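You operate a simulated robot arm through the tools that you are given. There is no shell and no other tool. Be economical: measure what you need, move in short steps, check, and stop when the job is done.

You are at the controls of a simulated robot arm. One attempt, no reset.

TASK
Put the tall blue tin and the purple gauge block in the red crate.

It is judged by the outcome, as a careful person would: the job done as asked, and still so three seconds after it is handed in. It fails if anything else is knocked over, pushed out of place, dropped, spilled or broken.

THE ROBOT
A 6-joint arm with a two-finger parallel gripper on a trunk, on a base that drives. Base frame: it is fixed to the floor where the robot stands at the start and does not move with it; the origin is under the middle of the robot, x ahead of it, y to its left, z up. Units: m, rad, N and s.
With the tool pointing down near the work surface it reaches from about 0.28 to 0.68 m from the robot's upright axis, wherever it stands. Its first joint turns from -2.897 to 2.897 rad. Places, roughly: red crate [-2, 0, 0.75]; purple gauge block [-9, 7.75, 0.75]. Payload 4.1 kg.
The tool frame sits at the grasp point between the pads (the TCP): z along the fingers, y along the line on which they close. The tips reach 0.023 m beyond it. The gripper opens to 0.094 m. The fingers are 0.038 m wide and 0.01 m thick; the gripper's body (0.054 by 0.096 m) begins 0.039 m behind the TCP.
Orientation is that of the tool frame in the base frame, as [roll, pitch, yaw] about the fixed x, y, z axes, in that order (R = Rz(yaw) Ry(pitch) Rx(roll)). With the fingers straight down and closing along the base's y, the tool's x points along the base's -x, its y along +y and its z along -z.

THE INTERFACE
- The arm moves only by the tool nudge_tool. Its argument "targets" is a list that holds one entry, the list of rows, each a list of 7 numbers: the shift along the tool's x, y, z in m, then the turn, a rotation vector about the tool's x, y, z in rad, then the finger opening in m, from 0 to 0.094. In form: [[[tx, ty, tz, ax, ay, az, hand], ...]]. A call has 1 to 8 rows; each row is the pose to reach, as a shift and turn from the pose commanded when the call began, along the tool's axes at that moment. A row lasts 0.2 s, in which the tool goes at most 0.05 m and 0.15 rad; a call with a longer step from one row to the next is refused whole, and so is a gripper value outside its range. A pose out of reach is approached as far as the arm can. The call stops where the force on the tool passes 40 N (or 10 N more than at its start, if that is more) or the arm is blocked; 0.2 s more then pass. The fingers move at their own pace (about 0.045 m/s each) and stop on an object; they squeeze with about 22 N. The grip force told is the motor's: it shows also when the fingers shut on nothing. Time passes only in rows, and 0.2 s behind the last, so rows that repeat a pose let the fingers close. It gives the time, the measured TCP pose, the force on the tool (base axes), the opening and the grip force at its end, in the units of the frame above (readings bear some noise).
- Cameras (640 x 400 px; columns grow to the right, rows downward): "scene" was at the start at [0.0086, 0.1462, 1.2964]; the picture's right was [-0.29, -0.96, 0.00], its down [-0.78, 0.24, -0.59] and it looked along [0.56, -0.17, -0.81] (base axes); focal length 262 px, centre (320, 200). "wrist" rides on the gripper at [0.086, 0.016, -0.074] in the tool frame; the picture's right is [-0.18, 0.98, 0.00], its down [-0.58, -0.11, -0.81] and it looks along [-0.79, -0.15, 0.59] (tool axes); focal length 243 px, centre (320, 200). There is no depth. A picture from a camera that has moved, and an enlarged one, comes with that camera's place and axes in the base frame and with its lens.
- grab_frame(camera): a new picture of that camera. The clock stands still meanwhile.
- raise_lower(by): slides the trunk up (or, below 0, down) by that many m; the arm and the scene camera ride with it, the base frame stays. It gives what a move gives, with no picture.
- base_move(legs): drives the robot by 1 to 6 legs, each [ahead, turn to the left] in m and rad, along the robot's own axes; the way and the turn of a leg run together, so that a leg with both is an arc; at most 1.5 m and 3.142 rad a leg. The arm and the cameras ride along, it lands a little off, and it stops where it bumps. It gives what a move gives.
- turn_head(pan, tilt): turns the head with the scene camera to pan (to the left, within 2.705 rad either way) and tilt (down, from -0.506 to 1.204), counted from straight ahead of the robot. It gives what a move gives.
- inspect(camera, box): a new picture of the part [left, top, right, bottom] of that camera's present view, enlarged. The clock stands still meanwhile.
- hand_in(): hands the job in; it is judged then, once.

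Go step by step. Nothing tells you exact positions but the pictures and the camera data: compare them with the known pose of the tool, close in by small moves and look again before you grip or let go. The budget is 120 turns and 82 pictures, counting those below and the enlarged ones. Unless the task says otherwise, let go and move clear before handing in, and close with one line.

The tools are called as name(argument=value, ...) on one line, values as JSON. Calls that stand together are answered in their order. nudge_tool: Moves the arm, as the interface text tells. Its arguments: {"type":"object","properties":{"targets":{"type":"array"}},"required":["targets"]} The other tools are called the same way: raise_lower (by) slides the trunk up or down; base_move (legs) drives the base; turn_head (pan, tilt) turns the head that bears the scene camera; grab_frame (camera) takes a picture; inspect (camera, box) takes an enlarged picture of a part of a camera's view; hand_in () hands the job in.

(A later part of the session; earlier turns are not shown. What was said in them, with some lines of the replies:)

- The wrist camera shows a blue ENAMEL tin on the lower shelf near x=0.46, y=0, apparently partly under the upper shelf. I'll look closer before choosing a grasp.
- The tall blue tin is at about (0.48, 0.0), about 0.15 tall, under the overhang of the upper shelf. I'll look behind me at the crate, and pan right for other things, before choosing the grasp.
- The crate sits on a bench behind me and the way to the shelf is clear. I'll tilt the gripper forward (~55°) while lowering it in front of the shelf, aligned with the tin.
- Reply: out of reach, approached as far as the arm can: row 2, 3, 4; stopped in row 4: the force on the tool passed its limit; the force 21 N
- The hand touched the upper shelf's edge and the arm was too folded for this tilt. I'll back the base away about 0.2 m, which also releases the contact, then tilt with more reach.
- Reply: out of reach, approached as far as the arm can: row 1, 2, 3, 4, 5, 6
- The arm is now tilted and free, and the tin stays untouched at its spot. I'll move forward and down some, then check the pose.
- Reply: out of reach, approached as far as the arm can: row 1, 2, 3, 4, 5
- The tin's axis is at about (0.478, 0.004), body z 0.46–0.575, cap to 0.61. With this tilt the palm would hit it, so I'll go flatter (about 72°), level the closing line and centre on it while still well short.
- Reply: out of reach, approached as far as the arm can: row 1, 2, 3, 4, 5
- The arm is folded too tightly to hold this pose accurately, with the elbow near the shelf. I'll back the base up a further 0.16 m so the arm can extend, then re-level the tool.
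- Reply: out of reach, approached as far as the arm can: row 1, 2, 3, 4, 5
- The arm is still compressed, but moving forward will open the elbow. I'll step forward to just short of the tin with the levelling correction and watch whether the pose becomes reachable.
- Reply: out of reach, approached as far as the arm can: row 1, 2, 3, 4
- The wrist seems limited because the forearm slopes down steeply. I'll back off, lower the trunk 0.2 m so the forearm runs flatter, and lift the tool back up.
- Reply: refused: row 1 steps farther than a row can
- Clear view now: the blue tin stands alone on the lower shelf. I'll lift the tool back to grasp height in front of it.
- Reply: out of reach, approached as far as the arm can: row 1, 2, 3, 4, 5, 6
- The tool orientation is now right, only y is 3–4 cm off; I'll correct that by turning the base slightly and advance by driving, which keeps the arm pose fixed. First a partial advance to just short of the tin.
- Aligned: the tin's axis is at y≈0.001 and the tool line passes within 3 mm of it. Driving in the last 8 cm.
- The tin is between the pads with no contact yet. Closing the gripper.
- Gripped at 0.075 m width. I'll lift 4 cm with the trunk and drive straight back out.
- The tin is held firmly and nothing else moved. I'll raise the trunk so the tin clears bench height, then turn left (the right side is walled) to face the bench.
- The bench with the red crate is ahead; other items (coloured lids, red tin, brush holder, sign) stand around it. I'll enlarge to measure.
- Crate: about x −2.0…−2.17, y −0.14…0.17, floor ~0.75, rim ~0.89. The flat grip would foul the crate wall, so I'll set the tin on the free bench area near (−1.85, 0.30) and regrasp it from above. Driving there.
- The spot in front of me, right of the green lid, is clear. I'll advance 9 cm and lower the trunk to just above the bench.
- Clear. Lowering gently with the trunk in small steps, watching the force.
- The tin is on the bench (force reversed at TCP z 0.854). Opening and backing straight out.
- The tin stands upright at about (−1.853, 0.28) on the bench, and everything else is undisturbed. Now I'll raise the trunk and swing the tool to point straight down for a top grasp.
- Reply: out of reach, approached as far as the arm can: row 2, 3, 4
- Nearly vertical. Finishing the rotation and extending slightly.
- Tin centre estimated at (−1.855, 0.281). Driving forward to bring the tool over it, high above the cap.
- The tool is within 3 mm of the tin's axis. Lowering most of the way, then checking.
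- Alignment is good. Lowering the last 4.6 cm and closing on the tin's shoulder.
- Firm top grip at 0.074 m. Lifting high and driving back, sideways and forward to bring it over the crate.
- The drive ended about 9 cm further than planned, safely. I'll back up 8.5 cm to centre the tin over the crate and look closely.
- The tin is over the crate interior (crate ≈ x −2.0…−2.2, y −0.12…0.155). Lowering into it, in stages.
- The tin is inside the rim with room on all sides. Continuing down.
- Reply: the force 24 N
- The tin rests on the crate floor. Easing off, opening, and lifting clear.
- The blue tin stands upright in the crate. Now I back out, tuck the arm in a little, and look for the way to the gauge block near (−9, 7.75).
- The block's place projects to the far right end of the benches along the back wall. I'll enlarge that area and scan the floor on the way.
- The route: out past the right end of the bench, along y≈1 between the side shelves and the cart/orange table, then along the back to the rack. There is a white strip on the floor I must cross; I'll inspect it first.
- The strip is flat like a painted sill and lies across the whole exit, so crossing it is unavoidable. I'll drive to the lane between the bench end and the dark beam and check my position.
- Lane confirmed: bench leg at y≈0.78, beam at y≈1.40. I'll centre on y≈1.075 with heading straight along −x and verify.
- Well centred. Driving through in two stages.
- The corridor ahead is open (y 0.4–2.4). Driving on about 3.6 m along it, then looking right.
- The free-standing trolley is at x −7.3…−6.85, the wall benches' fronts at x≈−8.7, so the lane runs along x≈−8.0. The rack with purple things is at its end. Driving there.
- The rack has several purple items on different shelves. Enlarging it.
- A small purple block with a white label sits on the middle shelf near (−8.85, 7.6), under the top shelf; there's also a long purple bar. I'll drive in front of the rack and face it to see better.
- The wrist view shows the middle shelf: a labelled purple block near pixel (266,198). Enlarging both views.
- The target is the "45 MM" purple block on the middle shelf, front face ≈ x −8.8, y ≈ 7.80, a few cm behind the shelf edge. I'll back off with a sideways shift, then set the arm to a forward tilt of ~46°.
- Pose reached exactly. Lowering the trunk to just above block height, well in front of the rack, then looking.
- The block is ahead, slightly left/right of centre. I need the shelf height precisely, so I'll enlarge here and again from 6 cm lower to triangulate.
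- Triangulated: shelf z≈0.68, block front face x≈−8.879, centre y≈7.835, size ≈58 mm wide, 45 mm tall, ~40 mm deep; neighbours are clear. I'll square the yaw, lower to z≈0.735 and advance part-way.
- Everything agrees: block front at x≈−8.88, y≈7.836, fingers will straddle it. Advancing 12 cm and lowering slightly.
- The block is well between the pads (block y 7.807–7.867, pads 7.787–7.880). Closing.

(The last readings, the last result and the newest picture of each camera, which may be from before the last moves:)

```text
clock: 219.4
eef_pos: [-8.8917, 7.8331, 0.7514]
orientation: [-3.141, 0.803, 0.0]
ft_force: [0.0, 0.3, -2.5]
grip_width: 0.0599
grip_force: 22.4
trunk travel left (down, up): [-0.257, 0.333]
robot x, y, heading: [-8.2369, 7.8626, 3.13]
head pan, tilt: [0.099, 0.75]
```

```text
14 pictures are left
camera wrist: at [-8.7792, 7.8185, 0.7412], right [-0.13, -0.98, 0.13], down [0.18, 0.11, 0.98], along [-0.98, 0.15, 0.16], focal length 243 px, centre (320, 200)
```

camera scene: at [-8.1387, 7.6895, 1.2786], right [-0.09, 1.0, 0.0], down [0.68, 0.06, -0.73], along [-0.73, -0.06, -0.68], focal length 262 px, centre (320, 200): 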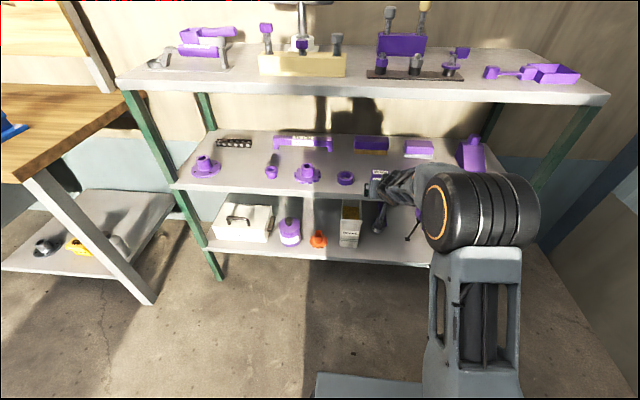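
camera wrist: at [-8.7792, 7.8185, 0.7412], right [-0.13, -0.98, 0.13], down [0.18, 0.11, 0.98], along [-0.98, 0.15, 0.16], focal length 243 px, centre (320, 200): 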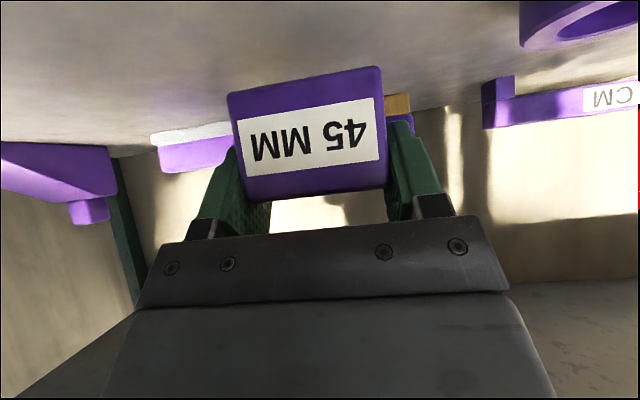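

The block is gripped (0.060 m) and lifted. I'll back straight out, raise it, and begin the return along the same lane.

base_move(legs=[[-0.26, 0]])

raise_lower(by=0.31)

base_move(legs=[[0, 1.582]])

inspect(camera="wrist", box=[140, 40, 520, 260])

```text
clock: 221.3
eef_pos: [-8.6286, 7.8311, 0.7505]
orientation: [3.14, 0.802, -0.001]
ft_force: [-0.2, -0.8, -2.8]
grip_width: 0.0598
grip_force: 21.8
trunk travel left (down, up): [-0.257, 0.333]
robot x, y, heading: [-7.9656, 7.8615, 3.127]
head pan, tilt: [0.099, 0.75]
```

```text
clock: 224.4
eef_pos: [-8.6282, 7.8316, 1.0609]
orientation: [3.139, 0.802, -0.002]
ft_force: [0.0, -0.6, -2.8]
grip_width: 0.0599
grip_force: 21.5
trunk travel left (down, up): [-0.567, 0.023]
robot x, y, heading: [-7.9681, 7.8611, 3.132]
head pan, tilt: [0.099, 0.75]
```

```text
clock: 228.7
eef_pos: [-7.9225, 7.2, 1.0617]
orientation: [3.142, 0.805, 1.594]
ft_force: [-1.1, 0.3, -2.7]
grip_width: 0.0599
grip_force: 21.9
trunk travel left (down, up): [-0.567, 0.023]
robot x, y, heading: [-7.9667, 7.8606, -1.56]
head pan, tilt: [0.099, 0.75]
```

```text
1.68 times, centred on (330, 150) of wrist
camera zoom: at [-7.9077, 7.3151, 1.0512], right [0.99, -0.1, 0.13], down [-0.11, 0.17, 0.98], along [-0.12, -0.98, 0.16], focal length 409 px, centre (303, 284)
```

zoom: 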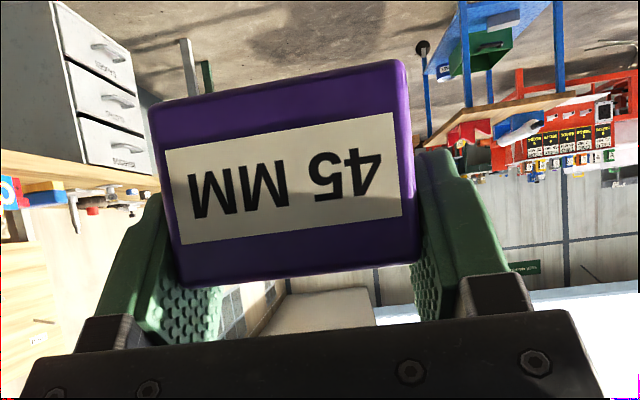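

The block sits firmly. Driving back down the lane.

base_move(legs=[[0, -0.02], [1.5, 0], [1.5, 0]])

base_move(legs=[[1.5, 0], [1.5, 0], [0.72, 0]])

```text
clock: 243.4
eef_pos: [-7.9173, 4.2137, 1.061]
orientation: [3.139, 0.803, 1.591]
ft_force: [-0.2, 0.2, -2.9]
grip_width: 0.0599
grip_force: 21.5
trunk travel left (down, up): [-0.567, 0.023]
robot x, y, heading: [-7.9613, 4.8707, -1.568]
head pan, tilt: [0.099, 0.75]
```

```text
clock: 261.3
eef_pos: [-7.9202, 0.5262, 1.0604]
orientation: [3.14, 0.802, 1.588]
ft_force: [-0.1, -0.3, -2.4]
grip_width: 0.0602
grip_force: 21.5
trunk travel left (down, up): [-0.567, 0.023]
robot x, y, heading: [-7.9603, 1.1868, -1.563]
head pan, tilt: [0.099, 0.75]
```

Turning left toward +x and driving back through the corridor, aiming for the lane at y≈1.075.

base_move(legs=[[0, 1.541], [1.5, 0], [1.5, 0], [1.5, 0]])

```text
clock: 286.6
eef_pos: [-2.7908, 1.1816, 1.0614]
orientation: [3.141, 0.803, 3.131]
ft_force: [-0.1, -0.6, -2.4]
grip_width: 0.06
grip_force: 21.7
trunk travel left (down, up): [-0.567, 0.023]
robot x, y, heading: [-3.4538, 1.1552, -0.024]
head pan, tilt: [0.099, 0.75]
```

Lining up precisely for the bench–beam gap.

base_move(legs=[[0, -0.108], [0.6, 0], [0, 0.13]])

```text
clock: 291.1
eef_pos: [-2.1976, 1.1158, 1.0614]
orientation: [3.141, 0.803, -3.13]
ft_force: [-0.9, -0.1, -2.9]
grip_width: 0.0601
grip_force: 21.6
trunk travel left (down, up): [-0.567, 0.023]
robot x, y, heading: [-2.8584, 1.0778, -0.004]
head pan, tilt: [0.099, 0.75]
```

base_move(legs=[[0.8, 0]])

base_move(legs=[[1.2, 0]])

```text
clock: 295.4
eef_pos: [-1.4014, 1.1052, 1.0604]
orientation: [3.139, 0.805, -3.139]
ft_force: [0.6, 0.1, -2.3]
grip_width: 0.0599
grip_force: 22.2
trunk travel left (down, up): [-0.567, 0.023]
robot x, y, heading: [-2.0612, 1.0746, -0.011]
head pan, tilt: [0.099, 0.75]
```

```text
clock: 301.4
eef_pos: [-0.2204, 1.0822, 1.0603]
orientation: [3.14, 0.804, 3.137]
ft_force: [-0.1, 0.0, -2.6]
grip_width: 0.0601
grip_force: 22.4
trunk travel left (down, up): [-0.567, 0.023]
robot x, y, heading: [-0.8803, 1.0546, -0.017]
head pan, tilt: [0.099, 0.75]
```

Through the gap. Now turning to face the bench at about (−0.88, 0.5).

base_move(legs=[[0, -1.554], [0.55, 0], [0, -1.571]])

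turn_head(pan=0.0, tilt=0.65)

grab_frame(camera="scene")

```text
clock: 312.2
eef_pos: [-1.5682, 0.4969, 1.0615]
orientation: [3.14, 0.801, -0.029]
ft_force: [0.1, 0.0, -1.9]
grip_width: 0.0598
grip_force: 22.0
trunk travel left (down, up): [-0.567, 0.023]
robot x, y, heading: [-0.9053, 0.514, 3.097]
head pan, tilt: [0.099, 0.75]
```

```text
clock: 312.9
eef_pos: [-1.5684, 0.4986, 1.0615]
orientation: [3.141, 0.805, -0.026]
ft_force: [0.0, 0.6, -2.2]
grip_width: 0.0604
grip_force: 22.4
trunk travel left (down, up): [-0.567, 0.023]
robot x, y, heading: [-0.9064, 0.5096, 3.094]
head pan, tilt: [0.0, 0.649]
```

```text
12 pictures are left
camera scene: at [-0.9418, 0.3457, 1.6122], right [0.04, 1.0, 0.0], down [0.6, -0.02, -0.8], along [-0.8, 0.03, -0.61], focal length 262 px, centre (320, 200)
```

scene: 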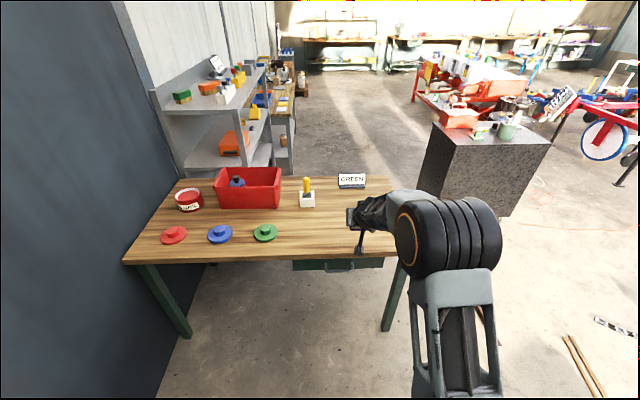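

The tin still stands in the crate. I'll set the block down near the bench's front edge at about (−1.765, 0.47) so I can regrasp it from above.

base_move(legs=[[0, 0.047], [0.197, 0]])

raise_lower(by=-0.25)

grab_frame(camera="wrist")

```text
clock: 314.9
eef_pos: [-1.7695, 0.4649, 1.0605]
orientation: [3.14, 0.801, 0.021]
ft_force: [0.4, 0.1, -2.3]
grip_width: 0.0599
grip_force: 22.7
trunk travel left (down, up): [-0.567, 0.023]
robot x, y, heading: [-1.1065, 0.5086, -3.133]
head pan, tilt: [0.0, 0.649]
```

```text
clock: 317.5
eef_pos: [-1.7674, 0.4643, 0.8106]
orientation: [3.141, 0.803, 0.021]
ft_force: [1.1, -1.1, -2.7]
grip_width: 0.0597
grip_force: 22.9
trunk travel left (down, up): [-0.317, 0.273]
robot x, y, heading: [-1.1101, 0.5088, -3.139]
head pan, tilt: [0.0, 0.649]
```

```text
11 pictures are left
camera wrist: at [-1.654, 0.4505, 0.8009], right [-0.11, -0.99, 0.13], down [0.17, 0.11, 0.98], along [-0.98, 0.13, 0.16], focal length 243 px, centre (320, 200)
```

wrist: 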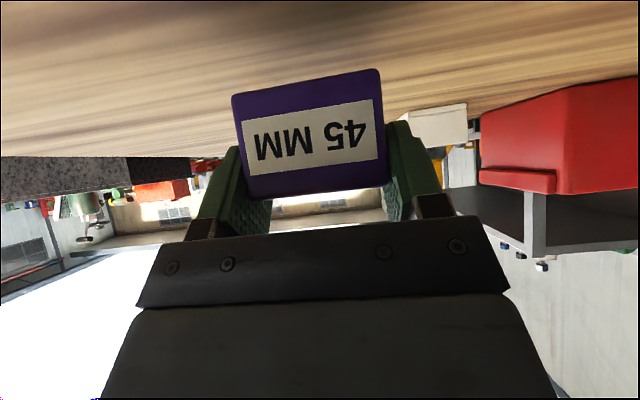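

Block is level and about 2 cm above the bench. Lowering in small steps until contact.

raise_lower(by=-0.012)

raise_lower(by=-0.004)

raise_lower(by=-0.003)

```text
clock: 318.1
eef_pos: [-1.7682, 0.4636, 0.7981]
orientation: [3.139, 0.802, 0.02]
ft_force: [-0.8, 0.4, -2.9]
grip_width: 0.0599
grip_force: 21.5
trunk travel left (down, up): [-0.305, 0.285]
robot x, y, heading: [-1.1069, 0.5072, -3.134]
head pan, tilt: [0.0, 0.649]
```

```text
clock: 318.6
eef_pos: [-1.7694, 0.4635, 0.7946]
orientation: [3.14, 0.803, 0.02]
ft_force: [-0.6, 0.2, -1.8]
grip_width: 0.0598
grip_force: 21.6
trunk travel left (down, up): [-0.301, 0.289]
robot x, y, heading: [-1.1095, 0.5081, -3.135]
head pan, tilt: [0.0, 0.649]
```

```text
clock: 319.1
eef_pos: [-1.7683, 0.4646, 0.7931]
orientation: [3.141, 0.802, 0.021]
ft_force: [-0.3, -1.5, -2.5]
grip_width: 0.06
grip_force: 22.1
trunk travel left (down, up): [-0.298, 0.292]
robot x, y, heading: [-1.1059, 0.5085, -3.135]
head pan, tilt: [0.0, 0.649]
```

raise_lower(by=-0.003)

raise_lower(by=-0.002)

```text
clock: 319.6
eef_pos: [-1.7681, 0.4633, 0.7904]
orientation: [3.139, 0.808, 0.02]
ft_force: [2.1, 0.2, 12.8]
grip_width: 0.0598
grip_force: 21.8
trunk travel left (down, up): [-0.295, 0.295]
robot x, y, heading: [-1.1048, 0.5061, -3.134]
head pan, tilt: [0.0, 0.649]
```

```text
clock: 320.1
eef_pos: [-1.7685, 0.4639, 0.7879]
orientation: [3.139, 0.806, 0.021]
ft_force: [-1.4, -0.4, 15.1]
grip_width: 0.0599
grip_force: 22.2
trunk travel left (down, up): [-0.293, 0.297]
robot x, y, heading: [-1.105, 0.5126, -3.136]
head pan, tilt: [0.0, 0.649]
```

Contact made. Releasing, backing out, raising, and swinging the tool to vertical.

raise_lower(by=0.003)

nudge_tool(targets=[[[0, 0, 0, 0, 0, 0, 0.075], [0, 0, 0, 0, 0, 0, 0.094], [0, 0, 0, 0, 0, 0, 0.094]]])

base_move(legs=[[-0.2, 0]])

raise_lower(by=0.25)

nudge_tool(targets=[[[0, 0, 0, 0, 0.115, 0, 0.094], [0, 0, 0, 0, 0.23, 0, 0.094], [0, 0, 0, 0, 0.345, 0, 0.094], [0, 0, 0, 0, 0.46, 0, 0.094], [0, 0, 0, 0, 0.575, 0, 0.094], [0, 0, 0, 0, 0.69, 0, 0.094], [0, 0, 0, 0, 0.803, 0, 0.094]]])

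grab_frame(camera="wrist")

```text
clock: 320.7
eef_pos: [-1.7667, 0.4637, 0.7894]
orientation: [-3.142, 0.799, 0.022]
ft_force: [-1.0, -0.3, 3.4]
grip_width: 0.0596
grip_force: 21.9
trunk travel left (down, up): [-0.296, 0.294]
robot x, y, heading: [-1.1083, 0.5103, -3.128]
head pan, tilt: [0.0, 0.649]
```

```text
clock: 321.5
eef_pos: [-1.7683, 0.4642, 0.7893]
orientation: [3.139, 0.804, 0.02]
ft_force: [0.1, -0.9, 0.2]
grip_width: 0.094
grip_force: 0.1
trunk travel left (down, up): [-0.296, 0.294]
robot x, y, heading: [-1.1084, 0.5113, -3.134]
head pan, tilt: [0.0, 0.649]
```

```text
clock: 323.1
eef_pos: [-1.5655, 0.4658, 0.7903]
orientation: [3.14, 0.802, 0.021]
ft_force: [0.1, 0.0, -0.4]
grip_width: 0.094
grip_force: 0.0
trunk travel left (down, up): [-0.296, 0.294]
robot x, y, heading: [-0.9044, 0.5067, -3.135]
head pan, tilt: [0.0, 0.649]
```

```text
clock: 325.7
eef_pos: [-1.5655, 0.4639, 1.0393]
orientation: [3.14, 0.803, 0.022]
ft_force: [0.3, -0.2, 0.1]
grip_width: 0.0941
grip_force: 0.1
trunk travel left (down, up): [-0.546, 0.044]
robot x, y, heading: [-0.9028, 0.5073, -3.135]
head pan, tilt: [0.0, 0.649]
```

```text
clock: 327.3
eef_pos: [-1.5672, 0.4657, 1.0403]
orientation: [3.139, -0.003, 0.022]
ft_force: [-0.6, -0.5, -0.3]
grip_width: 0.094
grip_force: 0.0
trunk travel left (down, up): [-0.546, 0.044]
robot x, y, heading: [-0.9051, 0.5105, -3.134]
head pan, tilt: [0.0, 0.649]
```

```text
10 pictures are left
camera wrist: at [-1.4795, 0.4517, 1.115], right [-0.16, -0.99, 0.0], down [-0.59, 0.1, 0.81], along [-0.79, 0.13, -0.59], focal length 243 px, centre (320, 200)
```

wrist: 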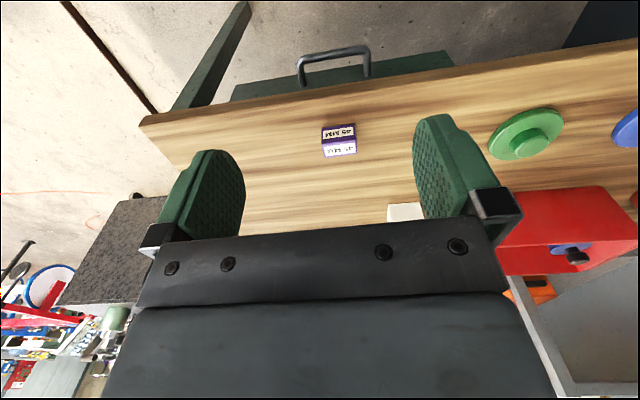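

The block stands on the bench at about (−1.768, 0.463). Driving over it and lowering most of the way.

base_move(legs=[[0.202, 0]])

raise_lower(by=-0.19)

grab_frame(camera="wrist")

```text
clock: 328.9
eef_pos: [-1.7726, 0.4647, 1.0393]
orientation: [3.14, 0.0, 0.019]
ft_force: [-0.4, -0.5, -0.2]
grip_width: 0.0941
grip_force: 0.0
trunk travel left (down, up): [-0.546, 0.044]
robot x, y, heading: [-1.1064, 0.5115, -3.135]
head pan, tilt: [0.0, 0.649]
```

```text
clock: 331.0
eef_pos: [-1.7711, 0.4649, 0.8496]
orientation: [3.14, -0.001, 0.021]
ft_force: [0.1, 0.4, 1.0]
grip_width: 0.0942
grip_force: 0.0
trunk travel left (down, up): [-0.356, 0.234]
robot x, y, heading: [-1.1159, 0.507, -3.139]
head pan, tilt: [0.0, 0.649]
```

```text
9 pictures are left
camera wrist: at [-1.6842, 0.4513, 0.9251], right [-0.16, -0.99, 0.0], down [-0.58, 0.1, 0.81], along [-0.8, 0.13, -0.59], focal length 243 px, centre (320, 200)
```

wrist: 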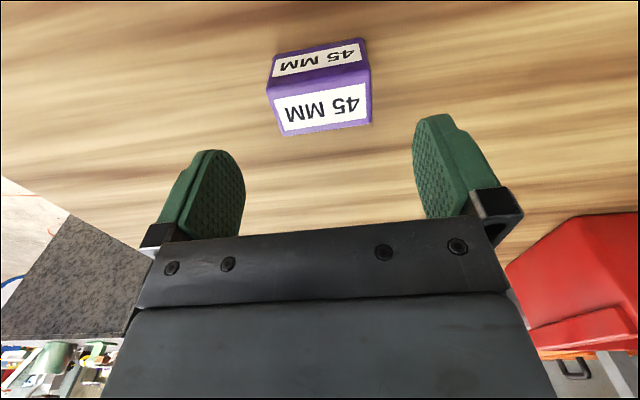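

Aligned within a few mm. Lowering to grasp height and closing.

raise_lower(by=-0.067)

nudge_tool(targets=[[[0, 0, 0, 0, 0, 0, 0.08], [0, 0, 0, 0, 0, 0, 0.06], [0, 0, 0, 0, 0, 0, 0.04], [0, 0, 0, 0, 0, 0, 0.03], [0, 0, 0, 0, 0, 0, 0.03]]])

raise_lower(by=0.28)

grab_frame(camera="wrist")

```text
clock: 332.0
eef_pos: [-1.7717, 0.4651, 0.7828]
orientation: [3.141, 0.0, 0.021]
ft_force: [0.3, 0.2, -0.4]
grip_width: 0.0941
grip_force: 0.0
trunk travel left (down, up): [-0.289, 0.301]
robot x, y, heading: [-1.1126, 0.5055, -3.142]
head pan, tilt: [0.0, 0.649]
```

```text
clock: 333.2
eef_pos: [-1.7709, 0.4654, 0.7828]
orientation: [3.14, 0.0, 0.023]
ft_force: [0.1, -0.7, 0.5]
grip_width: 0.06
grip_force: 21.8
trunk travel left (down, up): [-0.289, 0.301]
robot x, y, heading: [-1.1097, 0.5088, -3.139]
head pan, tilt: [0.0, 0.649]
```

```text
clock: 336.1
eef_pos: [-1.7712, 0.4657, 1.0615]
orientation: [3.139, 0.0, 0.021]
ft_force: [-0.2, 0.0, -1.5]
grip_width: 0.06
grip_force: 21.8
trunk travel left (down, up): [-0.569, 0.021]
robot x, y, heading: [-1.1109, 0.5089, -3.134]
head pan, tilt: [0.0, 0.649]
```

```text
8 pictures are left
camera wrist: at [-1.6845, 0.4512, 1.1378], right [-0.16, -0.99, 0.0], down [-0.58, 0.1, 0.81], along [-0.79, 0.13, -0.59], focal length 243 px, centre (320, 200)
```

wrist: 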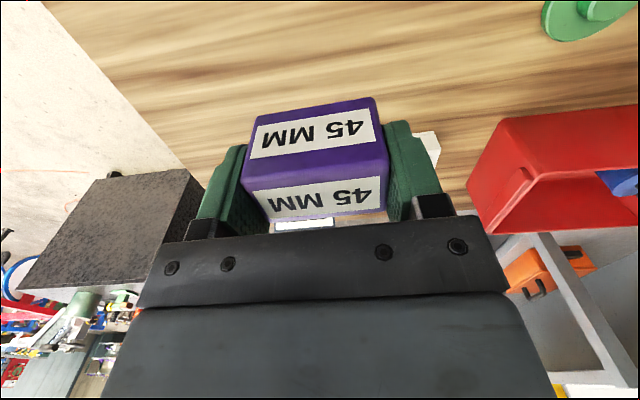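

The block is held from above. I'll back up, shift left, and bring it over the right half of the crate.

base_move(legs=[[-0.3, 0], [0, 0.562], [0.712, 0], [0, -0.57]])

```text
clock: 344.7
eef_pos: [-2.0741, 0.1022, 1.0625]
orientation: [3.139, -0.001, 0.002]
ft_force: [0.0, 0.9, -3.3]
grip_width: 0.0597
grip_force: 22.1
trunk travel left (down, up): [-0.569, 0.021]
robot x, y, heading: [-1.4161, 0.1388, 3.126]
head pan, tilt: [0.0, 0.649]
```

base_move(legs=[[0, 0.024], [0.03, 0]])

grab_frame(camera="wrist")

inspect(camera="scene", box=[240, 150, 480, 330])

```text
clock: 345.9
eef_pos: [-2.1053, 0.0851, 1.0623]
orientation: [3.141, -0.002, 0.027]
ft_force: [-0.3, 0.2, -2.6]
grip_width: 0.0598
grip_force: 22.1
trunk travel left (down, up): [-0.569, 0.021]
robot x, y, heading: [-1.4416, 0.1318, -3.129]
head pan, tilt: [0.0, 0.649]
```

```text
7 pictures are left
camera wrist: at [-2.0181, 0.0718, 1.1372], right [-0.16, -0.99, 0.0], down [-0.59, 0.09, 0.81], along [-0.8, 0.13, -0.59], focal length 243 px, centre (320, 200)
```

wrist: 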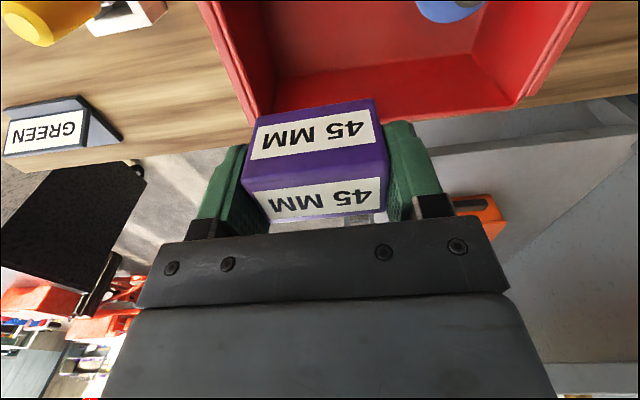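

```text
2.22 times, centred on (360, 240) of scene
camera zoom: at [-1.4719, -0.0333, 1.6142], right [-0.01, 1.0, 0.0], down [0.61, 0.01, -0.8], along [-0.8, -0.01, -0.61], focal length 583 px, centre (231, 111)
```

zoom: 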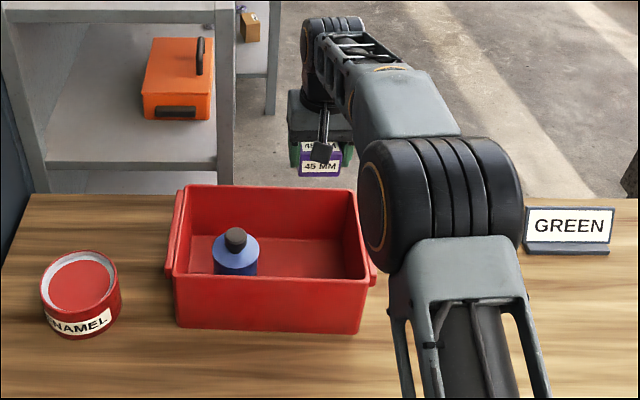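

The tin stands at (−2.076, −0.03). When fully lowered the wrist camera would be below rim height, so I'll centre tool+camera between the near and far walls: TCP x ≈ −2.14. Then I lower partly and check.

base_move(legs=[[0.035, 0]])

raise_lower(by=-0.15)

inspect(camera="scene", box=[280, 150, 440, 300])

grab_frame(camera="wrist")

```text
clock: 346.8
eef_pos: [-2.1406, 0.0852, 1.0621]
orientation: [-3.14, -0.001, 0.025]
ft_force: [-0.1, -0.3, -2.9]
grip_width: 0.0597
grip_force: 22.3
trunk travel left (down, up): [-0.569, 0.021]
robot x, y, heading: [-1.4801, 0.1331, -3.124]
head pan, tilt: [0.0, 0.649]
```

```text
clock: 348.5
eef_pos: [-2.1397, 0.0855, 0.9115]
orientation: [3.141, -0.001, 0.026]
ft_force: [0.7, 0.4, -2.1]
grip_width: 0.0599
grip_force: 22.2
trunk travel left (down, up): [-0.419, 0.171]
robot x, y, heading: [-1.4778, 0.1351, -3.124]
head pan, tilt: [0.0, 0.649]
```

```text
2.67 times, centred on (360, 225) of scene
camera zoom: at [-1.5056, -0.0336, 1.4643], right [-0.01, 1.0, 0.0], down [0.6, 0.01, -0.8], along [-0.8, -0.01, -0.6], focal length 700 px, centre (213, 133)
```

zoom: 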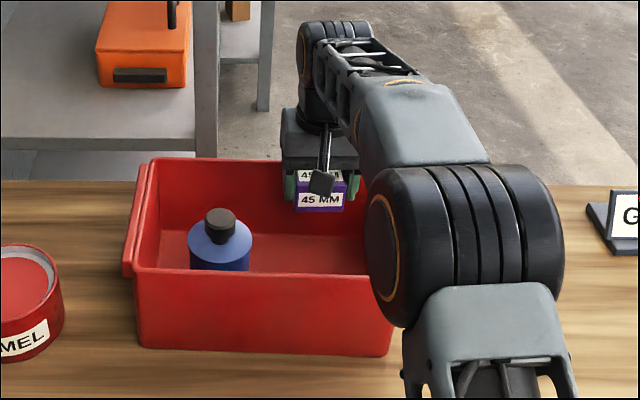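

```text
4 pictures are left
camera wrist: at [-2.0523, 0.071, 0.9875], right [-0.16, -0.99, 0.0], down [-0.58, 0.09, 0.81], along [-0.8, 0.13, -0.59], focal length 243 px, centre (320, 200)
```

wrist: 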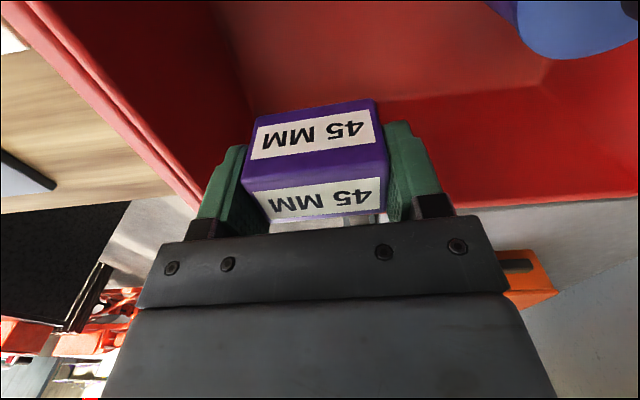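

Right wall and far wall clear the hand (far rim ≈ −2.205, right ≈ 0.16). Continuing down in steps, watching the force.

raise_lower(by=-0.05)

raise_lower(by=-0.025)

raise_lower(by=-0.02)

inspect(camera="scene", box=[280, 150, 440, 300])

```text
clock: 349.4
eef_pos: [-2.1384, 0.0849, 0.8625]
orientation: [-3.141, -0.003, 0.026]
ft_force: [-0.5, 0.2, -3.3]
grip_width: 0.0601
grip_force: 22.2
trunk travel left (down, up): [-0.369, 0.221]
robot x, y, heading: [-1.4793, 0.1327, -3.13]
head pan, tilt: [0.0, 0.649]
```

```text
clock: 350.2
eef_pos: [-2.139, 0.0834, 0.8379]
orientation: [3.141, -0.002, 0.026]
ft_force: [0.3, -0.4, -2.6]
grip_width: 0.0599
grip_force: 22.6
trunk travel left (down, up): [-0.344, 0.246]
robot x, y, heading: [-1.4785, 0.1336, -3.125]
head pan, tilt: [0.0, 0.649]
```

```text
clock: 350.8
eef_pos: [-2.1388, 0.085, 0.8184]
orientation: [-3.141, -0.002, 0.026]
ft_force: [-1.1, 0.3, -2.1]
grip_width: 0.0599
grip_force: 22.7
trunk travel left (down, up): [-0.324, 0.266]
robot x, y, heading: [-1.4813, 0.1291, -3.125]
head pan, tilt: [0.0, 0.649]
```

```text
2.67 times, centred on (360, 225) of scene
camera zoom: at [-1.5055, -0.0336, 1.3692], right [-0.01, 1.0, 0.0], down [0.6, 0.01, -0.8], along [-0.8, -0.01, -0.6], focal length 700 px, centre (213, 133)
```

zoom: 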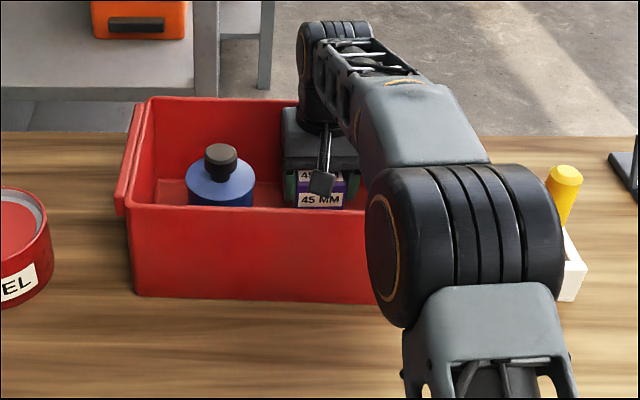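

No contact so far. Before the last 2–3 cm I want to check the upper arm against the bench edge, so I'll look further down.

turn_head(pan=0.0, tilt=1.1)

grab_frame(camera="scene")

```text
clock: 351.7
eef_pos: [-2.1395, 0.0835, 0.8164]
orientation: [-3.141, -0.001, 0.025]
ft_force: [-0.3, 0.2, -2.3]
grip_width: 0.0599
grip_force: 22.1
trunk travel left (down, up): [-0.324, 0.266]
robot x, y, heading: [-1.4799, 0.1316, -3.131]
head pan, tilt: [0.0, 1.1]
```

```text
2 pictures are left
camera scene: at [-1.482, -0.0333, 1.3349], right [-0.01, 1.0, 0.0], down [0.89, 0.01, -0.45], along [-0.45, -0.01, -0.89], focal length 262 px, centre (320, 200)
```

scene: 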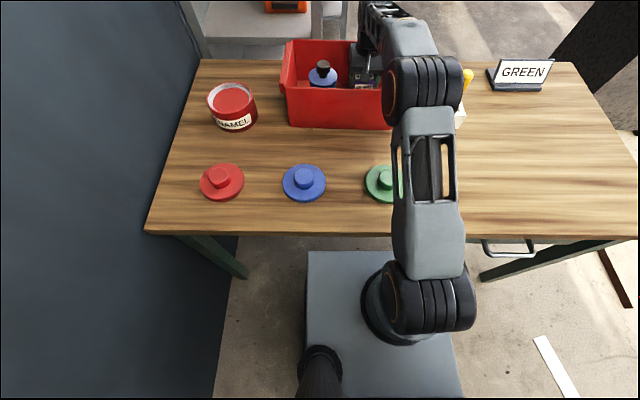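

The shoulder sits above bench height and behind its edge, so there's clearance. Final lowering in small steps.

raise_lower(by=-0.018)

raise_lower(by=-0.005)

raise_lower(by=-0.003)

```text
clock: 352.4
eef_pos: [-2.1397, 0.0842, 0.7994]
orientation: [-3.141, 0.0, 0.027]
ft_force: [-0.3, 0.7, -2.1]
grip_width: 0.0598
grip_force: 21.8
trunk travel left (down, up): [-0.306, 0.284]
robot x, y, heading: [-1.4802, 0.1331, -3.128]
head pan, tilt: [0.0, 1.1]
```

```text
clock: 352.9
eef_pos: [-2.1399, 0.0842, 0.7949]
orientation: [-3.14, -0.003, 0.026]
ft_force: [0.0, -0.2, -1.8]
grip_width: 0.0599
grip_force: 21.5
trunk travel left (down, up): [-0.301, 0.289]
robot x, y, heading: [-1.4818, 0.1325, -3.124]
head pan, tilt: [0.0, 1.1]
```

```text
clock: 353.4
eef_pos: [-2.14, 0.0851, 0.7905]
orientation: [-3.141, -0.002, 0.027]
ft_force: [-0.5, 0.3, -2.6]
grip_width: 0.0597
grip_force: 22.4
trunk travel left (down, up): [-0.298, 0.292]
robot x, y, heading: [-1.4803, 0.1348, -3.128]
head pan, tilt: [0.0, 1.1]
```

raise_lower(by=-0.003)

```text
clock: 354.0
eef_pos: [-2.139, 0.0846, 0.7904]
orientation: [3.139, 0.003, 0.025]
ft_force: [-1.0, 0.0, 12.2]
grip_width: 0.06
grip_force: 21.8
trunk travel left (down, up): [-0.295, 0.295]
robot x, y, heading: [-1.4807, 0.1313, -3.131]
head pan, tilt: [0.0, 1.1]
```

The block is on the crate floor. Opening just enough, lifting clear and backing away.

nudge_tool(targets=[[[0, 0, 0, 0, 0, 0, 0.07], [0, 0, 0, 0, 0, 0, 0.08], [0, 0, 0, 0, 0, 0, 0.08]]])

raise_lower(by=0.27)

base_move(legs=[[-0.4, 0]])

turn_head(pan=0.0, tilt=0.7)

grab_frame(camera="scene")

```text
clock: 354.8
eef_pos: [-2.1398, 0.0844, 0.7883]
orientation: [3.141, -0.001, 0.025]
ft_force: [0.1, 0.5, -0.2]
grip_width: 0.0799
grip_force: 0.1
trunk travel left (down, up): [-0.295, 0.295]
robot x, y, heading: [-1.4815, 0.1306, -3.133]
head pan, tilt: [0.0, 1.1]
```

```text
clock: 357.5
eef_pos: [-2.1386, 0.0837, 1.0582]
orientation: [3.14, -0.001, 0.025]
ft_force: [0.4, -0.6, -1.0]
grip_width: 0.0798
grip_force: 0.2
trunk travel left (down, up): [-0.565, 0.025]
robot x, y, heading: [-1.4791, 0.1348, -3.129]
head pan, tilt: [0.0, 1.1]
```

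```text
clock: 360.0
eef_pos: [-1.74, 0.0859, 1.0581]
orientation: [3.139, -0.001, 0.034]
ft_force: [0.3, 0.8, 0.0]
grip_width: 0.0801
grip_force: 0.1
trunk travel left (down, up): [-0.565, 0.025]
robot x, y, heading: [-1.0856, 0.1373, -3.128]
head pan, tilt: [0.0, 1.1]
```

```text
clock: 360.9
eef_pos: [-1.7404, 0.086, 1.058]
orientation: [-3.141, -0.001, 0.034]
ft_force: [0.3, 0.8, 0.1]
grip_width: 0.08
grip_force: 0.0
trunk travel left (down, up): [-0.565, 0.025]
robot x, y, heading: [-1.0842, 0.1378, -3.122]
head pan, tilt: [0.0, 0.7]
```

```text
1 pictures are left
camera scene: at [-1.1042, -0.0276, 1.6058], right [-0.02, 1.0, 0.0], down [0.64, 0.01, -0.76], along [-0.76, -0.01, -0.64], focal length 262 px, centre (320, 200)
```

scene: 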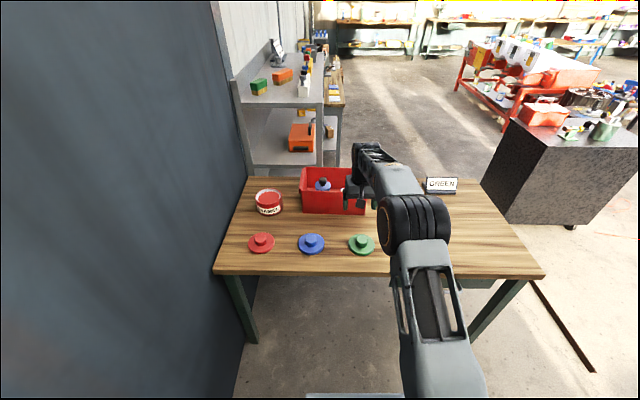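

All is in place; one last look into the crate with the wrist camera.

grab_frame(camera="wrist")

```text
0 pictures are left
camera wrist: at [-1.6536, 0.0734, 1.1335], right [-0.15, -0.99, 0.0], down [-0.59, 0.09, 0.81], along [-0.8, 0.12, -0.59], focal length 243 px, centre (320, 200)
```

wrist: 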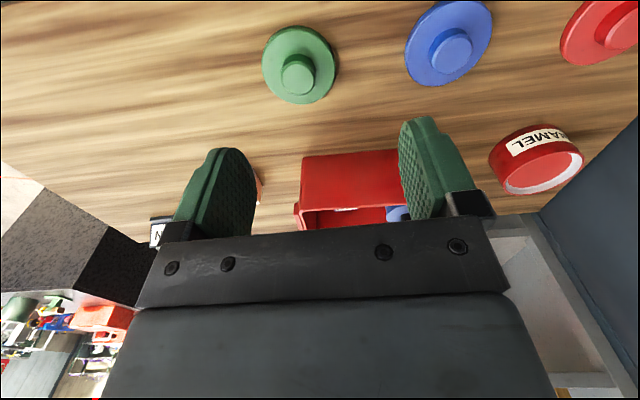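

The crate holds both the blue tin and the block (its white label just shows inside), the gripper is empty and clear, and the other items on the bench are in place. Handing in.

hand_in()

```text
The job is handed in.
```

The tall blue tin and the purple "45 MM" gauge block are both in the red crate. The tin is standing upright, and nothing on the bench or shelves looked disturbed in the pictures.
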